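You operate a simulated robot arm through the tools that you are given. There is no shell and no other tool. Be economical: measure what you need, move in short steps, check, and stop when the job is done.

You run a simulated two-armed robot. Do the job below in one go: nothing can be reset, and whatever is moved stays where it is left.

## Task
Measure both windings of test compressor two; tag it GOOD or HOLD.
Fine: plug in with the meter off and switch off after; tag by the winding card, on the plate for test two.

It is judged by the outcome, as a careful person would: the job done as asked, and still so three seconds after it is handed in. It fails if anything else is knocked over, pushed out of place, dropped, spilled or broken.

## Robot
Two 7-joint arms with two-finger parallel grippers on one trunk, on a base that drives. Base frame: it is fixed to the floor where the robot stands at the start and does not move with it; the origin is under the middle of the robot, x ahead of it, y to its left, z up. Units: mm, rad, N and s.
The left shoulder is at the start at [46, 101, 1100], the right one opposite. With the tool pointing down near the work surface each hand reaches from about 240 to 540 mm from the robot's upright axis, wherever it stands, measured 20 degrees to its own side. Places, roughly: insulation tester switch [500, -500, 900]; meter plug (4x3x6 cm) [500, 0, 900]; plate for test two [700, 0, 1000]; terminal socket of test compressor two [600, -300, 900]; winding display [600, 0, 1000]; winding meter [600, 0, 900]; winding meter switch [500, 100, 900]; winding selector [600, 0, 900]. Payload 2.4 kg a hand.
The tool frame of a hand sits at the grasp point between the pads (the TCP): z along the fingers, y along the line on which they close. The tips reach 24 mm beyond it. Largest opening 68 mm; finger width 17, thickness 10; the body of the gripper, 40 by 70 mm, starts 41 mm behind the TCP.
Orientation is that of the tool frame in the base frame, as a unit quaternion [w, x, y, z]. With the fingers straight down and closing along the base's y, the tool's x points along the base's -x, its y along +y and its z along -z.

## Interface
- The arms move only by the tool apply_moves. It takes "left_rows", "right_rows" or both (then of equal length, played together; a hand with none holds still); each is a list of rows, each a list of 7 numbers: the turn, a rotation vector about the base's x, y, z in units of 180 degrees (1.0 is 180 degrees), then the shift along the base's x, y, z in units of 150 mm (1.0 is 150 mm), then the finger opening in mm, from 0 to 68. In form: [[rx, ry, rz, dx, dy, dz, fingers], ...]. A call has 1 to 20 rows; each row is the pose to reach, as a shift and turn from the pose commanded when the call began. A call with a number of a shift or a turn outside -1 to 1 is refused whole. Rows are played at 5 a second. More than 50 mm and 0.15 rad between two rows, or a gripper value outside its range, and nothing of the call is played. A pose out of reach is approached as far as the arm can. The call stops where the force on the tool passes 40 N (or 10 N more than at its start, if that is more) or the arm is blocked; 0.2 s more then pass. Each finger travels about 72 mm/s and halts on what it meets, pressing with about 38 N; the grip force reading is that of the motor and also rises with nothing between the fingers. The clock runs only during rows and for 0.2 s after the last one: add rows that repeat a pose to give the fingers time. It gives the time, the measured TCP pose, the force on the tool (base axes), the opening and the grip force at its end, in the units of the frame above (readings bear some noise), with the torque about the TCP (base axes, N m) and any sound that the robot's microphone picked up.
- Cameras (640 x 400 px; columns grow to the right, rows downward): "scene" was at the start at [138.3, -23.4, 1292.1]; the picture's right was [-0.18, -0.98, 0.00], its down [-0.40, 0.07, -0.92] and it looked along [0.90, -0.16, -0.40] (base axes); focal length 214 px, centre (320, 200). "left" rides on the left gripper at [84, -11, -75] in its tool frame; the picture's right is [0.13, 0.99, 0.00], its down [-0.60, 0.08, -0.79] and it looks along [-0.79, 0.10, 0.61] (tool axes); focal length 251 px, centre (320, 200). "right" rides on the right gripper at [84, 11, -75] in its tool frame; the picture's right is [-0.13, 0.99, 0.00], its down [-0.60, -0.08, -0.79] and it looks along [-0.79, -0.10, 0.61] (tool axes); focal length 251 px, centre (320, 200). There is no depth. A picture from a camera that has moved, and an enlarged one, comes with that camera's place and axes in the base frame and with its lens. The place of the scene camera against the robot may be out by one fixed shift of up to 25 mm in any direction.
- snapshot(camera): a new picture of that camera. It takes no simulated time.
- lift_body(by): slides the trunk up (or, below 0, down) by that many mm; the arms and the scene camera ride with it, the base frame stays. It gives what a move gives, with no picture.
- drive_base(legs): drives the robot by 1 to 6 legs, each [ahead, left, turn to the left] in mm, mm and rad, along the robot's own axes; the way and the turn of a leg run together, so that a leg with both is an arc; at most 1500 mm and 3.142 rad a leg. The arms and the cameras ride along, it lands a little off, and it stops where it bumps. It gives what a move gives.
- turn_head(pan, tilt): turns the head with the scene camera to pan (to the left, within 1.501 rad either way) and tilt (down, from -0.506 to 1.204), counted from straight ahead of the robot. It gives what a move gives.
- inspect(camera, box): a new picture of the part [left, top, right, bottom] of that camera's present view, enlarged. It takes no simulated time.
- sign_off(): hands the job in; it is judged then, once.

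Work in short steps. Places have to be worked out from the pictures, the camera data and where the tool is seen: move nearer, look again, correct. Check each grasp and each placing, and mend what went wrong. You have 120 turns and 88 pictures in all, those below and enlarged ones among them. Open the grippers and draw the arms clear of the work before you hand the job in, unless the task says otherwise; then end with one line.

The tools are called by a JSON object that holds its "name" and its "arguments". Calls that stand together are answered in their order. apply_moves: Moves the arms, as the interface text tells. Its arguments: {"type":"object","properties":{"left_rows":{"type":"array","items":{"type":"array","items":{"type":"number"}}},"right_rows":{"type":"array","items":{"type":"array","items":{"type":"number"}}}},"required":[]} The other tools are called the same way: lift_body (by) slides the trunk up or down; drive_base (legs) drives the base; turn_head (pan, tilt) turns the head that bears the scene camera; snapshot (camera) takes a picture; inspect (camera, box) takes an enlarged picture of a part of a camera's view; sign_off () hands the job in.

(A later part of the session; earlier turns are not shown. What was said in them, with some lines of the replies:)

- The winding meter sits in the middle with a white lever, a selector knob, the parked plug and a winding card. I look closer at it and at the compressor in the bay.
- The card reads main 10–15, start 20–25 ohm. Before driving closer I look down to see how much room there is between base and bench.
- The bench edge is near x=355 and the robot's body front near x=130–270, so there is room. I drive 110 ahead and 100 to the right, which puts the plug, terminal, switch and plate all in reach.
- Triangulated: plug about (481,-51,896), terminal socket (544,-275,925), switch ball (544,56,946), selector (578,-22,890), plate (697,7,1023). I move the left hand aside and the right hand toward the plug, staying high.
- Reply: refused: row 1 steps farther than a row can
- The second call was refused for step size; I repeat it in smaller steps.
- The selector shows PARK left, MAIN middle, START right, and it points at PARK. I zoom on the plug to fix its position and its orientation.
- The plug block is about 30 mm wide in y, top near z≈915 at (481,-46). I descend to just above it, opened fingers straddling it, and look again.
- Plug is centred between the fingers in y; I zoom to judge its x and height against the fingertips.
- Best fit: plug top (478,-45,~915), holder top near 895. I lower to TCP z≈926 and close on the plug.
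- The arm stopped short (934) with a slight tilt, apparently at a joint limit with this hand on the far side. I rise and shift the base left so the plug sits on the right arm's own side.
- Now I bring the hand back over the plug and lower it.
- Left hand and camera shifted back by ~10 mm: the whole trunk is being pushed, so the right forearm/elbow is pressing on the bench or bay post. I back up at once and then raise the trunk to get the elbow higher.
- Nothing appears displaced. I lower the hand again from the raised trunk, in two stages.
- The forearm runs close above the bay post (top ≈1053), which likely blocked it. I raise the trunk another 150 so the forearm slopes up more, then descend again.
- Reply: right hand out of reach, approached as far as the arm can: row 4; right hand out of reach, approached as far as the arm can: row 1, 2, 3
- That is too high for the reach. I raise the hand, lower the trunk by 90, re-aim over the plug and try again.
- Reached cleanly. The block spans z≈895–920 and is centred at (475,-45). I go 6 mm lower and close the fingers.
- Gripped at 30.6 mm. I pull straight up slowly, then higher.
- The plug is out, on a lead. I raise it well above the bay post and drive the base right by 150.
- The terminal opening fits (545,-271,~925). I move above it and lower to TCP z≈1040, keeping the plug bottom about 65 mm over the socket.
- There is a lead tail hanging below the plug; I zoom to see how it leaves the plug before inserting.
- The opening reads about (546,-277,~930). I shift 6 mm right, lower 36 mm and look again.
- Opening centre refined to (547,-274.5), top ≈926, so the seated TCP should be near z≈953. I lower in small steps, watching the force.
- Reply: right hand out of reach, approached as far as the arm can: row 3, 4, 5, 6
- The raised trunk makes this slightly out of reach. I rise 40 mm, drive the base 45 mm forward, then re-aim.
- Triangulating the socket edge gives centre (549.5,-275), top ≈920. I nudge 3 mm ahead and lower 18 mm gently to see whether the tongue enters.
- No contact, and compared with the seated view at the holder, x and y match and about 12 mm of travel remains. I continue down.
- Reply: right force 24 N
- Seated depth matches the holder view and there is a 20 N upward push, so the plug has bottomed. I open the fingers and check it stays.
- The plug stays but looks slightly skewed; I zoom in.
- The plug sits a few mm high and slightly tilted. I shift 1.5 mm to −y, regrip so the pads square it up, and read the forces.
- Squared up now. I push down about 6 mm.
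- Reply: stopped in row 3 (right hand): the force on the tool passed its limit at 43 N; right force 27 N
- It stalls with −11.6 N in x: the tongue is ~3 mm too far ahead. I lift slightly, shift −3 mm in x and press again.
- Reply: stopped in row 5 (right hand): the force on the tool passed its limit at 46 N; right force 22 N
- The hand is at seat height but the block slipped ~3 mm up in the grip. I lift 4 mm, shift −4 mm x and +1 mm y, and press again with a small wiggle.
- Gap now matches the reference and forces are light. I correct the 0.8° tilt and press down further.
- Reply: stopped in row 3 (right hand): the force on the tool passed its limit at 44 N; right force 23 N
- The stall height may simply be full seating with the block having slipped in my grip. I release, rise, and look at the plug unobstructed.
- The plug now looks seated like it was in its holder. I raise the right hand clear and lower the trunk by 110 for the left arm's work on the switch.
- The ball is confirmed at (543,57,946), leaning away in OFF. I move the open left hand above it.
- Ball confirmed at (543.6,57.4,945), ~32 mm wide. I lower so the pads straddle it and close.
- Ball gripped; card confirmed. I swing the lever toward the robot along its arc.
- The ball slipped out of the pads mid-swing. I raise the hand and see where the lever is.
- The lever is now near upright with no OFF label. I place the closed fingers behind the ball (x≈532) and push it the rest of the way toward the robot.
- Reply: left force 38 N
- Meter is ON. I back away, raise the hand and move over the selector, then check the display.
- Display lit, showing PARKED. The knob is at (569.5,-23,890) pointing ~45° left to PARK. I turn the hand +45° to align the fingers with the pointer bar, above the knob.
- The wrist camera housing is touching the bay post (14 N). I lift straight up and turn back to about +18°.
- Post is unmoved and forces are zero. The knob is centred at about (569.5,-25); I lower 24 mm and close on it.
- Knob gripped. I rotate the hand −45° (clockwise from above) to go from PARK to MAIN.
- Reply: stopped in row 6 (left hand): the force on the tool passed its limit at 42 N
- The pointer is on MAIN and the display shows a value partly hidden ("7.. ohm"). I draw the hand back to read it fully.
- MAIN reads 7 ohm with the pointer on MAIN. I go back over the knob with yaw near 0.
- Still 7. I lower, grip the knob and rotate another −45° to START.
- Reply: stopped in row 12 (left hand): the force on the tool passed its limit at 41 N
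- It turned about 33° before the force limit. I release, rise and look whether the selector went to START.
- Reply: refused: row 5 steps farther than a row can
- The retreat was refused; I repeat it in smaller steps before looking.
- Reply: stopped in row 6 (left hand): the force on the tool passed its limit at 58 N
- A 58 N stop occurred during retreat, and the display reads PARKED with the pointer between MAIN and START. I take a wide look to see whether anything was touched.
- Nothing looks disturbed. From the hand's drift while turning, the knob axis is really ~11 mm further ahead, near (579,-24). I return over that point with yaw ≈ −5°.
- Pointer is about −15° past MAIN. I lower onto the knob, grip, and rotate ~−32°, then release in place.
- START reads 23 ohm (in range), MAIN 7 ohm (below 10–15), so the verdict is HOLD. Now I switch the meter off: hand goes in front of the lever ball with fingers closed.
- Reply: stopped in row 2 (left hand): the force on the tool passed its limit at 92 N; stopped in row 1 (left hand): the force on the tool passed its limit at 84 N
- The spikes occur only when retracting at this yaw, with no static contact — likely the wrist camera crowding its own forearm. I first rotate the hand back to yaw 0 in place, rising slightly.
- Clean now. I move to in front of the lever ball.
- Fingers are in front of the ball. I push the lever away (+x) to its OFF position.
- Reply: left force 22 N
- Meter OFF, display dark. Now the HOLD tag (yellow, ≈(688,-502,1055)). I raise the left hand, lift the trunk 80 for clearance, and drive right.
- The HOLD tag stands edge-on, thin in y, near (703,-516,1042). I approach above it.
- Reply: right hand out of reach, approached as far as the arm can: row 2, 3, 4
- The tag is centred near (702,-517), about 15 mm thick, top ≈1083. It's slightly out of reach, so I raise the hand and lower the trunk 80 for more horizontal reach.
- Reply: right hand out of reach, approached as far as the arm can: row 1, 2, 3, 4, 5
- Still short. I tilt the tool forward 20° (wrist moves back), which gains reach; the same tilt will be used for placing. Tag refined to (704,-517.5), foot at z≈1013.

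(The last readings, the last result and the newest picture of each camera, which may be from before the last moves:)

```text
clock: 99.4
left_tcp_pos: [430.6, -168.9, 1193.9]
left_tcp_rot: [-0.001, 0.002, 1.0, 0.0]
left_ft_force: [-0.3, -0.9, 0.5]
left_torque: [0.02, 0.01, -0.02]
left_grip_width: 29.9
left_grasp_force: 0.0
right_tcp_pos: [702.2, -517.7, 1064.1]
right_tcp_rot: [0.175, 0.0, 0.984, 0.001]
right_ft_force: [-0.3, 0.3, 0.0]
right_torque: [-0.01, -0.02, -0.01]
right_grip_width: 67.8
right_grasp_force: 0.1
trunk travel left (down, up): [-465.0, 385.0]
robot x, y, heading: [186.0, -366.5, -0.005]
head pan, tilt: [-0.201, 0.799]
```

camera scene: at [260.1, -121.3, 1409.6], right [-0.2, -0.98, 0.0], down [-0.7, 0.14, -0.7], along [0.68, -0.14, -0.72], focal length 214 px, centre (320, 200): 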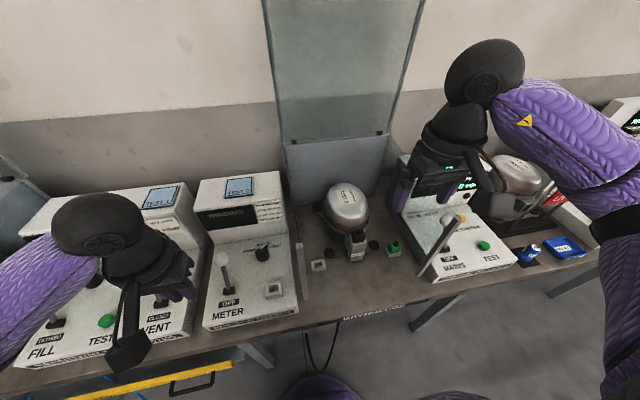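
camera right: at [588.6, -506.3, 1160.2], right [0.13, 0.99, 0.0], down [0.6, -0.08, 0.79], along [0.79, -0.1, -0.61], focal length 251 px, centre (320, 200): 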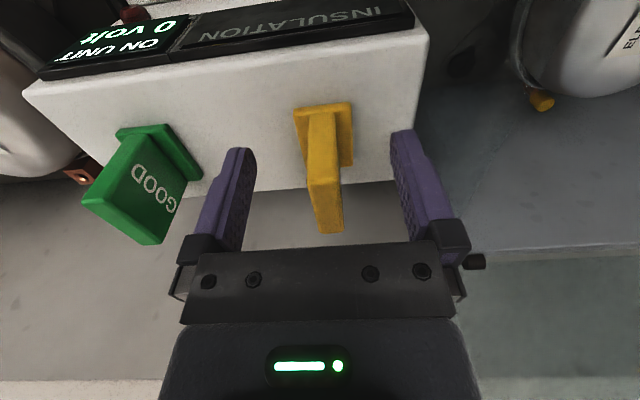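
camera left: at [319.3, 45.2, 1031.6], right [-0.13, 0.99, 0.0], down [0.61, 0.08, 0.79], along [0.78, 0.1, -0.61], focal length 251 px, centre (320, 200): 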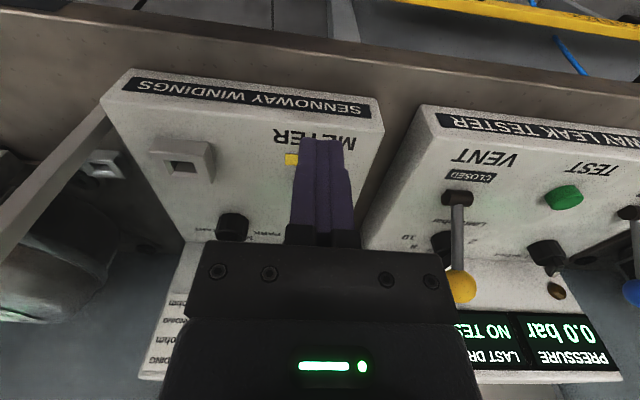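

Reached at (702,-518,1064). I close on the tag.

{"name": "apply_moves", "arguments": {"right_rows": [[0, 0, 0, 0, 0, 0, 45], [0, 0, 0, 0, 0, 0, 28], [0, 0, 0, 0, 0, 0, 14], [0, 0, 0, 0, 0, 0, 4], [0, 0, 0, 0, 0, 0, 4]]}}

{"name": "snapshot", "arguments": {"camera": "right"}}

```text
clock: 100.6
left_tcp_pos: [429.0, -169.5, 1193.4]
left_tcp_rot: [-0.001, 0.003, 1.0, 0.0]
left_ft_force: [-1.3, -0.5, 0.3]
left_torque: [0.01, 0.03, 0.0]
left_grip_width: 30.1
left_grasp_force: 0.1
right_tcp_pos: [702.7, -518.4, 1064.1]
right_tcp_rot: [0.176, 0.0, 0.984, 0.001]
right_ft_force: [0.0, 0.2, -0.3]
right_torque: [-0.01, 0.02, 0.0]
right_grip_width: 15.6
right_grasp_force: 34.8
trunk travel left (down, up): [-465.0, 385.0]
robot x, y, heading: [187.7, -367.9, -0.001]
head pan, tilt: [-0.201, 0.799]
```

```text
6 pictures are left
camera right: at [598.4, -506.4, 1104.9], right [0.12, 0.99, 0.05], down [0.29, -0.08, 0.95], along [0.95, -0.1, -0.3], focal length 251 px, centre (320, 200)
```

right: 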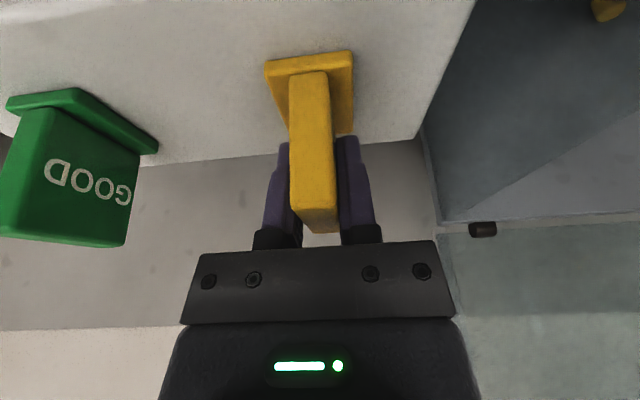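

Tag gripped (15.6 mm). I lift it, retract to x≈485 to stay clear of the raised lid, keeping the tilt.

{"name": "apply_moves", "arguments": {"right_rows": [[0, 0, 0, 0, 0, 0.1, 4], [0, 0, 0, 0, 0, 0.35, 4], [0, 0, 0, 0, 0, 0.6, 4], [0, 0, 0, -0.25, 0, 0.7, 4], [0, 0, 0, -0.5, 0, 0.8, 4], [0, 0, 0, -0.75, 0, 0.9, 4], [0, 0, 0, -1.0, 0, 0.9, 4]]}}

{"name": "apply_moves", "arguments": {"right_rows": [[0, 0, 0, -0.25, 0, 0, 4], [0, 0, 0, -0.45, 0, 0, 4], [0, 0, 0, -0.45, 0, 0, 4]]}}

{"name": "drive_base", "arguments": {"legs": [[0, 524, 0]]}}

```text
clock: 102.2
left_tcp_pos: [429.9, -169.3, 1192.9]
left_tcp_rot: [0.0, 0.002, 1.0, 0.001]
left_ft_force: [-0.1, 0.2, -0.5]
left_torque: [0.0, 0.01, -0.01]
left_grip_width: 30.1
left_grasp_force: 0.0
right_tcp_pos: [552.6, -518.6, 1199.0]
right_tcp_rot: [0.176, 0.0, 0.984, 0.0]
right_ft_force: [-0.5, -0.6, -0.2]
right_torque: [0.01, 0.0, 0.02]
right_grip_width: 15.3
right_grasp_force: 34.3
trunk travel left (down, up): [-465.0, 385.0]
robot x, y, heading: [185.9, -365.4, -0.002]
head pan, tilt: [-0.201, 0.799]
```

```text
clock: 103.0
left_tcp_pos: [428.9, -168.3, 1193.5]
left_tcp_rot: [0.0, 0.002, 1.0, -0.001]
left_ft_force: [0.8, -0.7, -0.6]
left_torque: [0.01, 0.01, 0.0]
left_grip_width: 30.2
left_grasp_force: 0.1
right_tcp_pos: [485.3, -517.6, 1200.1]
right_tcp_rot: [0.175, 0.0, 0.984, 0.001]
right_ft_force: [-0.6, 1.2, -0.2]
right_torque: [-0.02, 0.02, 0.03]
right_grip_width: 15.3
right_grasp_force: 34.8
trunk travel left (down, up): [-465.0, 385.0]
robot x, y, heading: [184.0, -366.8, -0.005]
head pan, tilt: [-0.201, 0.799]
```

```text
clock: 106.1
left_tcp_pos: [430.9, 357.4, 1192.7]
left_tcp_rot: [-0.001, 0.002, 1.0, -0.001]
left_ft_force: [0.2, 0.2, -0.8]
left_torque: [-0.01, -0.01, 0.04]
left_grip_width: 29.9
left_grasp_force: 0.0
right_tcp_pos: [485.6, 9.8, 1200.4]
right_tcp_rot: [0.175, 0.0, 0.985, 0.0]
right_ft_force: [0.2, 0.3, -0.6]
right_torque: [0.0, 0.01, -0.01]
right_grip_width: 15.5
right_grasp_force: 34.9
trunk travel left (down, up): [-465.0, 385.0]
robot x, y, heading: [187.1, 158.0, -0.005]
head pan, tilt: [-0.201, 0.799]
```

Now the tag is at the plate's y. I extend toward the plate at height and look.

{"name": "apply_moves", "arguments": {"right_rows": [[0, 0, 0, 0.25, 0, 0, 4], [0, 0, 0, 0.5, 0, 0, 4], [0, 0, 0, 0.75, 0, 0, 4], [0, 0, 0, 1.0, 0, -0.05, 4], [0, 0, 0, 1.0, 0, -0.15, 4]]}}

{"name": "snapshot", "arguments": {"camera": "right"}}

```text
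clock: 107.3
left_tcp_pos: [429.4, 358.0, 1194.4]
left_tcp_rot: [-0.001, 0.002, 1.0, 0.001]
left_ft_force: [-0.7, 1.9, -0.3]
left_torque: [-0.04, 0.01, 0.02]
left_grip_width: 30.2
left_grasp_force: 0.0
right_tcp_pos: [635.8, 9.8, 1176.4]
right_tcp_rot: [0.176, 0.0, 0.984, 0.001]
right_ft_force: [-0.1, 0.4, -0.6]
right_torque: [0.02, 0.01, 0.0]
right_grip_width: 15.6
right_grasp_force: 34.4
trunk travel left (down, up): [-465.0, 385.0]
robot x, y, heading: [184.3, 160.8, -0.0]
head pan, tilt: [-0.201, 0.799]
```

```text
5 pictures are left
camera right: at [531.6, 20.0, 1217.5], right [0.12, 0.99, 0.05], down [0.29, -0.08, 0.95], along [0.95, -0.1, -0.3], focal length 251 px, centre (320, 200)
```

right: 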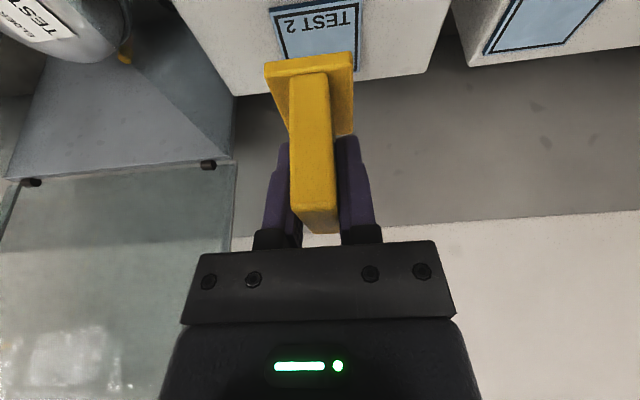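

The plate spans about x 665–734, y −25–43, centre (699,9). I move the tag over it and lower to TCP z≈1090.

{"name": "apply_moves", "arguments": {"right_rows": [[0, 0, 0, 0.2, -0.005, 0, 4], [0, 0, 0, 0.415, -0.01, 0, 4], [0, 0, 0, 0.415, -0.01, -0.25, 4], [0, 0, 0, 0.415, -0.01, -0.5, 4], [0, 0, 0, 0.415, -0.01, -0.58, 4], [0, 0, 0, 0.415, -0.01, -0.58, 4]]}}

{"name": "snapshot", "arguments": {"camera": "right"}}

```text
clock: 108.7
left_tcp_pos: [430.7, 358.4, 1194.2]
left_tcp_rot: [-0.001, 0.002, 1.0, 0.0]
left_ft_force: [0.0, 0.0, -0.8]
left_torque: [0.0, 0.01, -0.03]
left_grip_width: 30.0
left_grasp_force: 0.0
right_tcp_pos: [698.0, 7.2, 1089.4]
right_tcp_rot: [0.175, 0.0, 0.985, 0.001]
right_ft_force: [-0.1, 0.1, -0.6]
right_torque: [-0.02, 0.0, 0.03]
right_grip_width: 15.1
right_grasp_force: 34.8
trunk travel left (down, up): [-465.0, 385.0]
robot x, y, heading: [187.3, 159.3, -0.001]
head pan, tilt: [-0.201, 0.799]
```

```text
4 pictures are left
camera right: at [594.1, 18.6, 1130.5], right [0.12, 0.99, 0.05], down [0.29, -0.08, 0.95], along [0.95, -0.1, -0.3], focal length 251 px, centre (320, 200)
```

right: 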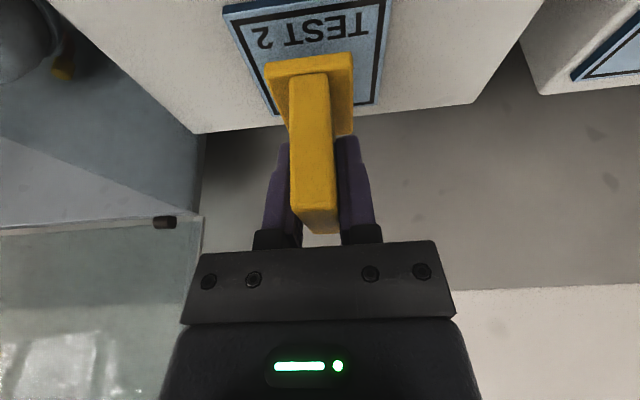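

Plate centre is about (694,9), surface ≈1027. I shift 4 mm back and lower 6 mm, reading the force.

{"name": "apply_moves", "arguments": {"right_rows": [[0, 0, 0, -0.028, 0.008, 0, 4], [0, 0, 0, -0.028, 0.008, -0.02, 4], [0, 0, 0, -0.028, 0.008, -0.04, 4]]}}

{"name": "apply_moves", "arguments": {"right_rows": [[0, 0, 0, 0, 0, -0.012, 4], [0, 0, 0, 0, 0, -0.024, 4]]}}

```text
clock: 109.5
left_tcp_pos: [430.9, 357.8, 1194.5]
left_tcp_rot: [-0.001, 0.001, 1.0, 0.0]
left_ft_force: [-0.7, 0.1, 0.1]
left_torque: [0.02, 0.0, 0.02]
left_grip_width: 30.1
left_grasp_force: 0.1
right_tcp_pos: [694.6, 8.9, 1083.6]
right_tcp_rot: [0.175, 0.0, 0.985, 0.001]
right_ft_force: [0.5, -0.2, -1.2]
right_torque: [0.02, -0.02, 0.0]
right_grip_width: 15.3
right_grasp_force: 34.8
trunk travel left (down, up): [-465.0, 385.0]
robot x, y, heading: [187.3, 158.1, -0.002]
head pan, tilt: [-0.201, 0.799]
```

```text
clock: 110.1
left_tcp_pos: [430.2, 357.7, 1193.8]
left_tcp_rot: [-0.001, 0.001, 1.0, 0.0]
left_ft_force: [0.2, 0.1, 0.1]
left_torque: [0.0, 0.01, 0.0]
left_grip_width: 30.1
left_grasp_force: 0.1
right_tcp_pos: [693.0, 7.7, 1080.4]
right_tcp_rot: [0.175, -0.001, 0.985, 0.001]
right_ft_force: [0.2, -0.3, -0.8]
right_torque: [-0.02, 0.0, -0.02]
right_grip_width: 15.5
right_grasp_force: 34.8
trunk travel left (down, up): [-465.0, 385.0]
robot x, y, heading: [187.4, 160.8, -0.003]
head pan, tilt: [-0.201, 0.799]
```

No contact yet at 1080; I continue down in small steps.

{"name": "apply_moves", "arguments": {"right_rows": [[0, 0, 0, 0, 0, -0.015, 4], [0, 0, 0, 0, 0, -0.03, 4]]}}

{"name": "apply_moves", "arguments": {"right_rows": [[0, 0, 0, 0, 0, -0.012, 4], [0, 0, 0, 0, 0, -0.02, 4]]}}

```text
clock: 110.7
left_tcp_pos: [429.7, 358.3, 1194.2]
left_tcp_rot: [-0.001, 0.002, 1.0, 0.0]
left_ft_force: [-0.6, -1.1, 0.3]
left_torque: [-0.02, 0.0, 0.01]
left_grip_width: 29.9
left_grasp_force: 0.1
right_tcp_pos: [694.6, 9.4, 1075.3]
right_tcp_rot: [0.174, 0.001, 0.985, 0.001]
right_ft_force: [0.1, -0.8, -0.6]
right_torque: [0.03, 0.01, -0.01]
right_grip_width: 15.4
right_grasp_force: 34.4
trunk travel left (down, up): [-465.0, 385.0]
robot x, y, heading: [188.9, 159.6, 0.001]
head pan, tilt: [-0.201, 0.799]
```

```text
clock: 111.3
left_tcp_pos: [431.6, 357.5, 1194.5]
left_tcp_rot: [-0.001, 0.002, 1.0, 0.0]
left_ft_force: [0.0, -0.9, -0.2]
left_torque: [-0.01, 0.0, -0.01]
left_grip_width: 30.0
left_grasp_force: 0.1
right_tcp_pos: [693.3, 8.6, 1072.6]
right_tcp_rot: [0.176, 0.0, 0.984, 0.001]
right_ft_force: [0.3, 0.2, -0.9]
right_torque: [0.03, 0.02, 0.01]
right_grip_width: 15.5
right_grasp_force: 34.5
trunk travel left (down, up): [-465.0, 385.0]
robot x, y, heading: [184.4, 158.1, -0.009]
head pan, tilt: [-0.201, 0.799]
```

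{"name": "apply_moves", "arguments": {"right_rows": [[0, 0, 0, 0, 0, -0.01, 4], [0, 0, 0, 0, 0, -0.02, 4]]}}

{"name": "apply_moves", "arguments": {"right_rows": [[0, 0, 0, 0, 0, -0.008, 4], [0, 0, 0, 0, 0, -0.015, 4]]}}

```text
clock: 111.9
left_tcp_pos: [430.1, 358.1, 1193.4]
left_tcp_rot: [0.0, 0.001, 1.0, 0.0]
left_ft_force: [0.0, 0.2, -0.3]
left_torque: [-0.02, -0.01, -0.02]
left_grip_width: 29.8
left_grasp_force: 0.1
right_tcp_pos: [695.0, 7.6, 1070.2]
right_tcp_rot: [0.175, 0.0, 0.985, 0.001]
right_ft_force: [-1.0, -0.5, 2.0]
right_torque: [-0.02, -0.09, -0.05]
right_grip_width: 15.1
right_grasp_force: 35.3
trunk travel left (down, up): [-465.0, 385.0]
robot x, y, heading: [184.1, 162.2, 0.003]
head pan, tilt: [-0.201, 0.799]
```

```text
clock: 112.5
left_tcp_pos: [428.7, 357.6, 1194.6]
left_tcp_rot: [-0.001, 0.002, 1.0, 0.0]
left_ft_force: [0.3, -0.7, 0.1]
left_torque: [0.0, -0.02, -0.07]
left_grip_width: 30.0
left_grasp_force: 0.2
right_tcp_pos: [693.8, 8.6, 1070.7]
right_tcp_rot: [0.179, 0.0, 0.984, 0.0]
right_ft_force: [4.5, -1.8, 24.4]
right_torque: [-0.09, 0.23, -0.01]
right_grip_width: 15.3
right_grasp_force: 34.9
trunk travel left (down, up): [-465.0, 385.0]
robot x, y, heading: [189.2, 159.0, -0.006]
head pan, tilt: [-0.201, 0.799]
```

Contact at TCP ≈1070 (24 N). I ease up 1.5 mm, open the fingers and check.

{"name": "apply_moves", "arguments": {"right_rows": [[0, 0, 0, 0, 0, 0.012, 4], [0, 0, 0, 0, 0, 0.012, 4], [0, 0, 0, 0, 0, 0.012, 22], [0, 0, 0, 0, 0, 0.012, 50], [0, 0, 0, 0, 0, 0.012, 68], [0, 0, 0, 0, 0, 0.012, 68]]}}

{"name": "apply_moves", "arguments": {"right_rows": [[0, 0, 0, 0, 0, 0.15, 68], [0, 0, 0, -0.05, 0, 0.4, 68], [0, 0, 0, -0.2, 0, 0.6, 68], [0, 0, 0, -0.4, 0, 0.8, 68], [0, 0, 0, -0.6, 0, 0.9, 68], [0, 0, 0, -0.8, 0, 0.9, 68]]}}

{"name": "snapshot", "arguments": {"camera": "right"}}

```text
clock: 113.9
left_tcp_pos: [431.0, 358.2, 1193.5]
left_tcp_rot: [-0.001, 0.002, 1.0, 0.0]
left_ft_force: [0.1, 0.3, 0.1]
left_torque: [0.01, -0.03, -0.01]
left_grip_width: 29.7
left_grasp_force: 0.1
right_tcp_pos: [693.6, 9.1, 1068.8]
right_tcp_rot: [0.176, 0.0, 0.984, 0.001]
right_ft_force: [-0.5, -0.1, -0.2]
right_torque: [-0.02, -0.05, 0.01]
right_grip_width: 67.8
right_grasp_force: 0.0
trunk travel left (down, up): [-465.0, 385.0]
robot x, y, heading: [187.1, 157.5, 0.002]
head pan, tilt: [-0.201, 0.799]
```

```text
clock: 115.3
left_tcp_pos: [430.6, 358.3, 1194.1]
left_tcp_rot: [0.0, 0.002, 1.0, 0.001]
left_ft_force: [-0.4, 0.7, 0.4]
left_torque: [0.0, -0.02, 0.03]
left_grip_width: 30.1
left_grasp_force: 0.1
right_tcp_pos: [573.2, 9.0, 1204.9]
right_tcp_rot: [0.175, 0.0, 0.985, 0.0]
right_ft_force: [-0.4, -0.5, -0.9]
right_torque: [0.05, -0.03, -0.03]
right_grip_width: 68.4
right_grasp_force: 0.0
trunk travel left (down, up): [-465.0, 385.0]
robot x, y, heading: [186.2, 160.7, -0.004]
head pan, tilt: [-0.201, 0.799]
```

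```text
3 pictures are left
camera right: at [469.3, 20.0, 1245.8], right [0.12, 0.99, 0.05], down [0.29, -0.08, 0.95], along [0.95, -0.1, -0.3], focal length 251 px, centre (320, 200)
```

right: 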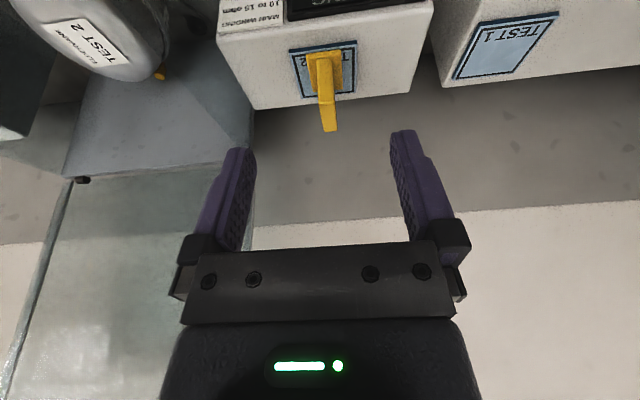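

The HOLD tag stands upright, centred on the TEST 2 plate. I retract the arm further and take a final look at the plug and the switch.

{"name": "apply_moves", "arguments": {"right_rows": [[0, 0, 0, -0.25, 0, 0.1, 68], [0, 0, 0, -0.5, -0.1, 0.2, 68], [0, 0, 0, -0.75, -0.2, 0.3, 68], [0, 0, 0, -0.9, -0.3, 0.3, 68]]}}

{"name": "turn_head", "arguments": {"pan": -0.4, "tilt": 0.7}}

{"name": "snapshot", "arguments": {"camera": "scene"}}

```text
clock: 116.3
left_tcp_pos: [429.7, 357.9, 1194.4]
left_tcp_rot: [-0.001, 0.002, 1.0, 0.001]
left_ft_force: [0.1, -0.5, 0.0]
left_torque: [-0.02, 0.0, 0.04]
left_grip_width: 30.0
left_grasp_force: 0.0
right_tcp_pos: [437.7, -35.6, 1250.2]
right_tcp_rot: [0.176, 0.0, 0.984, 0.0]
right_ft_force: [0.1, -0.5, 0.6]
right_torque: [-0.03, -0.09, 0.01]
right_grip_width: 68.0
right_grasp_force: 0.1
trunk travel left (down, up): [-465.0, 385.0]
robot x, y, heading: [185.9, 161.2, -0.001]
head pan, tilt: [-0.201, 0.799]
```

```text
clock: 117.0
left_tcp_pos: [430.3, 358.6, 1194.0]
left_tcp_rot: [-0.001, 0.002, 1.0, 0.001]
left_ft_force: [-0.9, 0.2, 0.3]
left_torque: [0.01, -0.01, 0.01]
left_grip_width: 30.2
left_grasp_force: 0.2
right_tcp_pos: [439.0, -35.5, 1249.7]
right_tcp_rot: [0.175, 0.0, 0.985, 0.001]
right_ft_force: [0.3, -0.4, 0.2]
right_torque: [0.01, 0.0, 0.0]
right_grip_width: 67.8
right_grasp_force: 0.1
trunk travel left (down, up): [-465.0, 385.0]
robot x, y, heading: [188.0, 159.3, 0.003]
head pan, tilt: [-0.4, 0.7]
```

```text
2 pictures are left
camera scene: at [289.9, 118.4, 1417.8], right [-0.39, -0.92, 0.0], down [-0.59, 0.25, -0.76], along [0.7, -0.3, -0.64], focal length 214 px, centre (320, 200)
```

scene: 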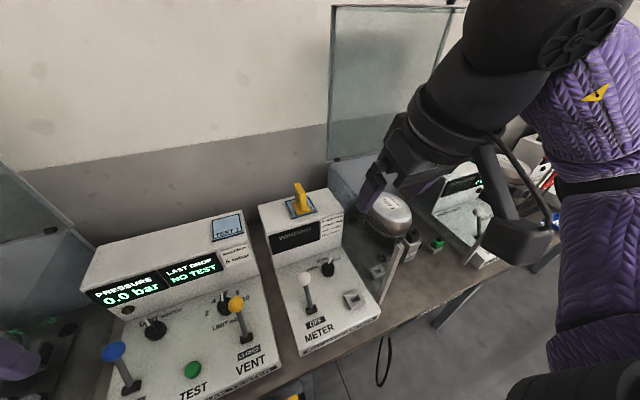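

The tag stands on the plate, the meter is OFF, the plug is in the terminal, and the other stations look undisturbed. I open the left gripper fully before handing in.

{"name": "apply_moves", "arguments": {"left_rows": [[0, 0, 0, 0, 0, 0, 50], [0, 0, 0, 0, 0, 0, 68], [0, 0, 0, 0, 0, 0, 68]]}}

{"name": "sign_off", "arguments": {}}

```text
clock: 117.8
left_tcp_pos: [430.7, 357.6, 1194.6]
left_tcp_rot: [0.0, 0.002, 1.0, 0.0]
left_ft_force: [-0.2, -0.2, 0.2]
left_torque: [0.01, 0.01, 0.0]
left_grip_width: 67.9
left_grasp_force: 0.1
right_tcp_pos: [437.4, -36.1, 1249.1]
right_tcp_rot: [0.175, -0.001, 0.985, 0.001]
right_ft_force: [0.4, -0.3, -0.1]
right_torque: [0.05, 0.02, -0.02]
right_grip_width: 67.8
right_grasp_force: 0.2
trunk travel left (down, up): [-465.0, 385.0]
robot x, y, heading: [189.3, 157.5, -0.001]
head pan, tilt: [-0.4, 0.7]
```

```text
The job is handed in.
```

Compressor two is tagged HOLD on the test two plate: main winding read 7 ohm (card 10–15) and start winding 23 ohm (card 20–25). I plugged in with the meter off and switched it off afterwards, leaving the plug in the terminal and the selector on START; my arms also pressed lightly on the bench or bay-post area a few times, with no visible damage.
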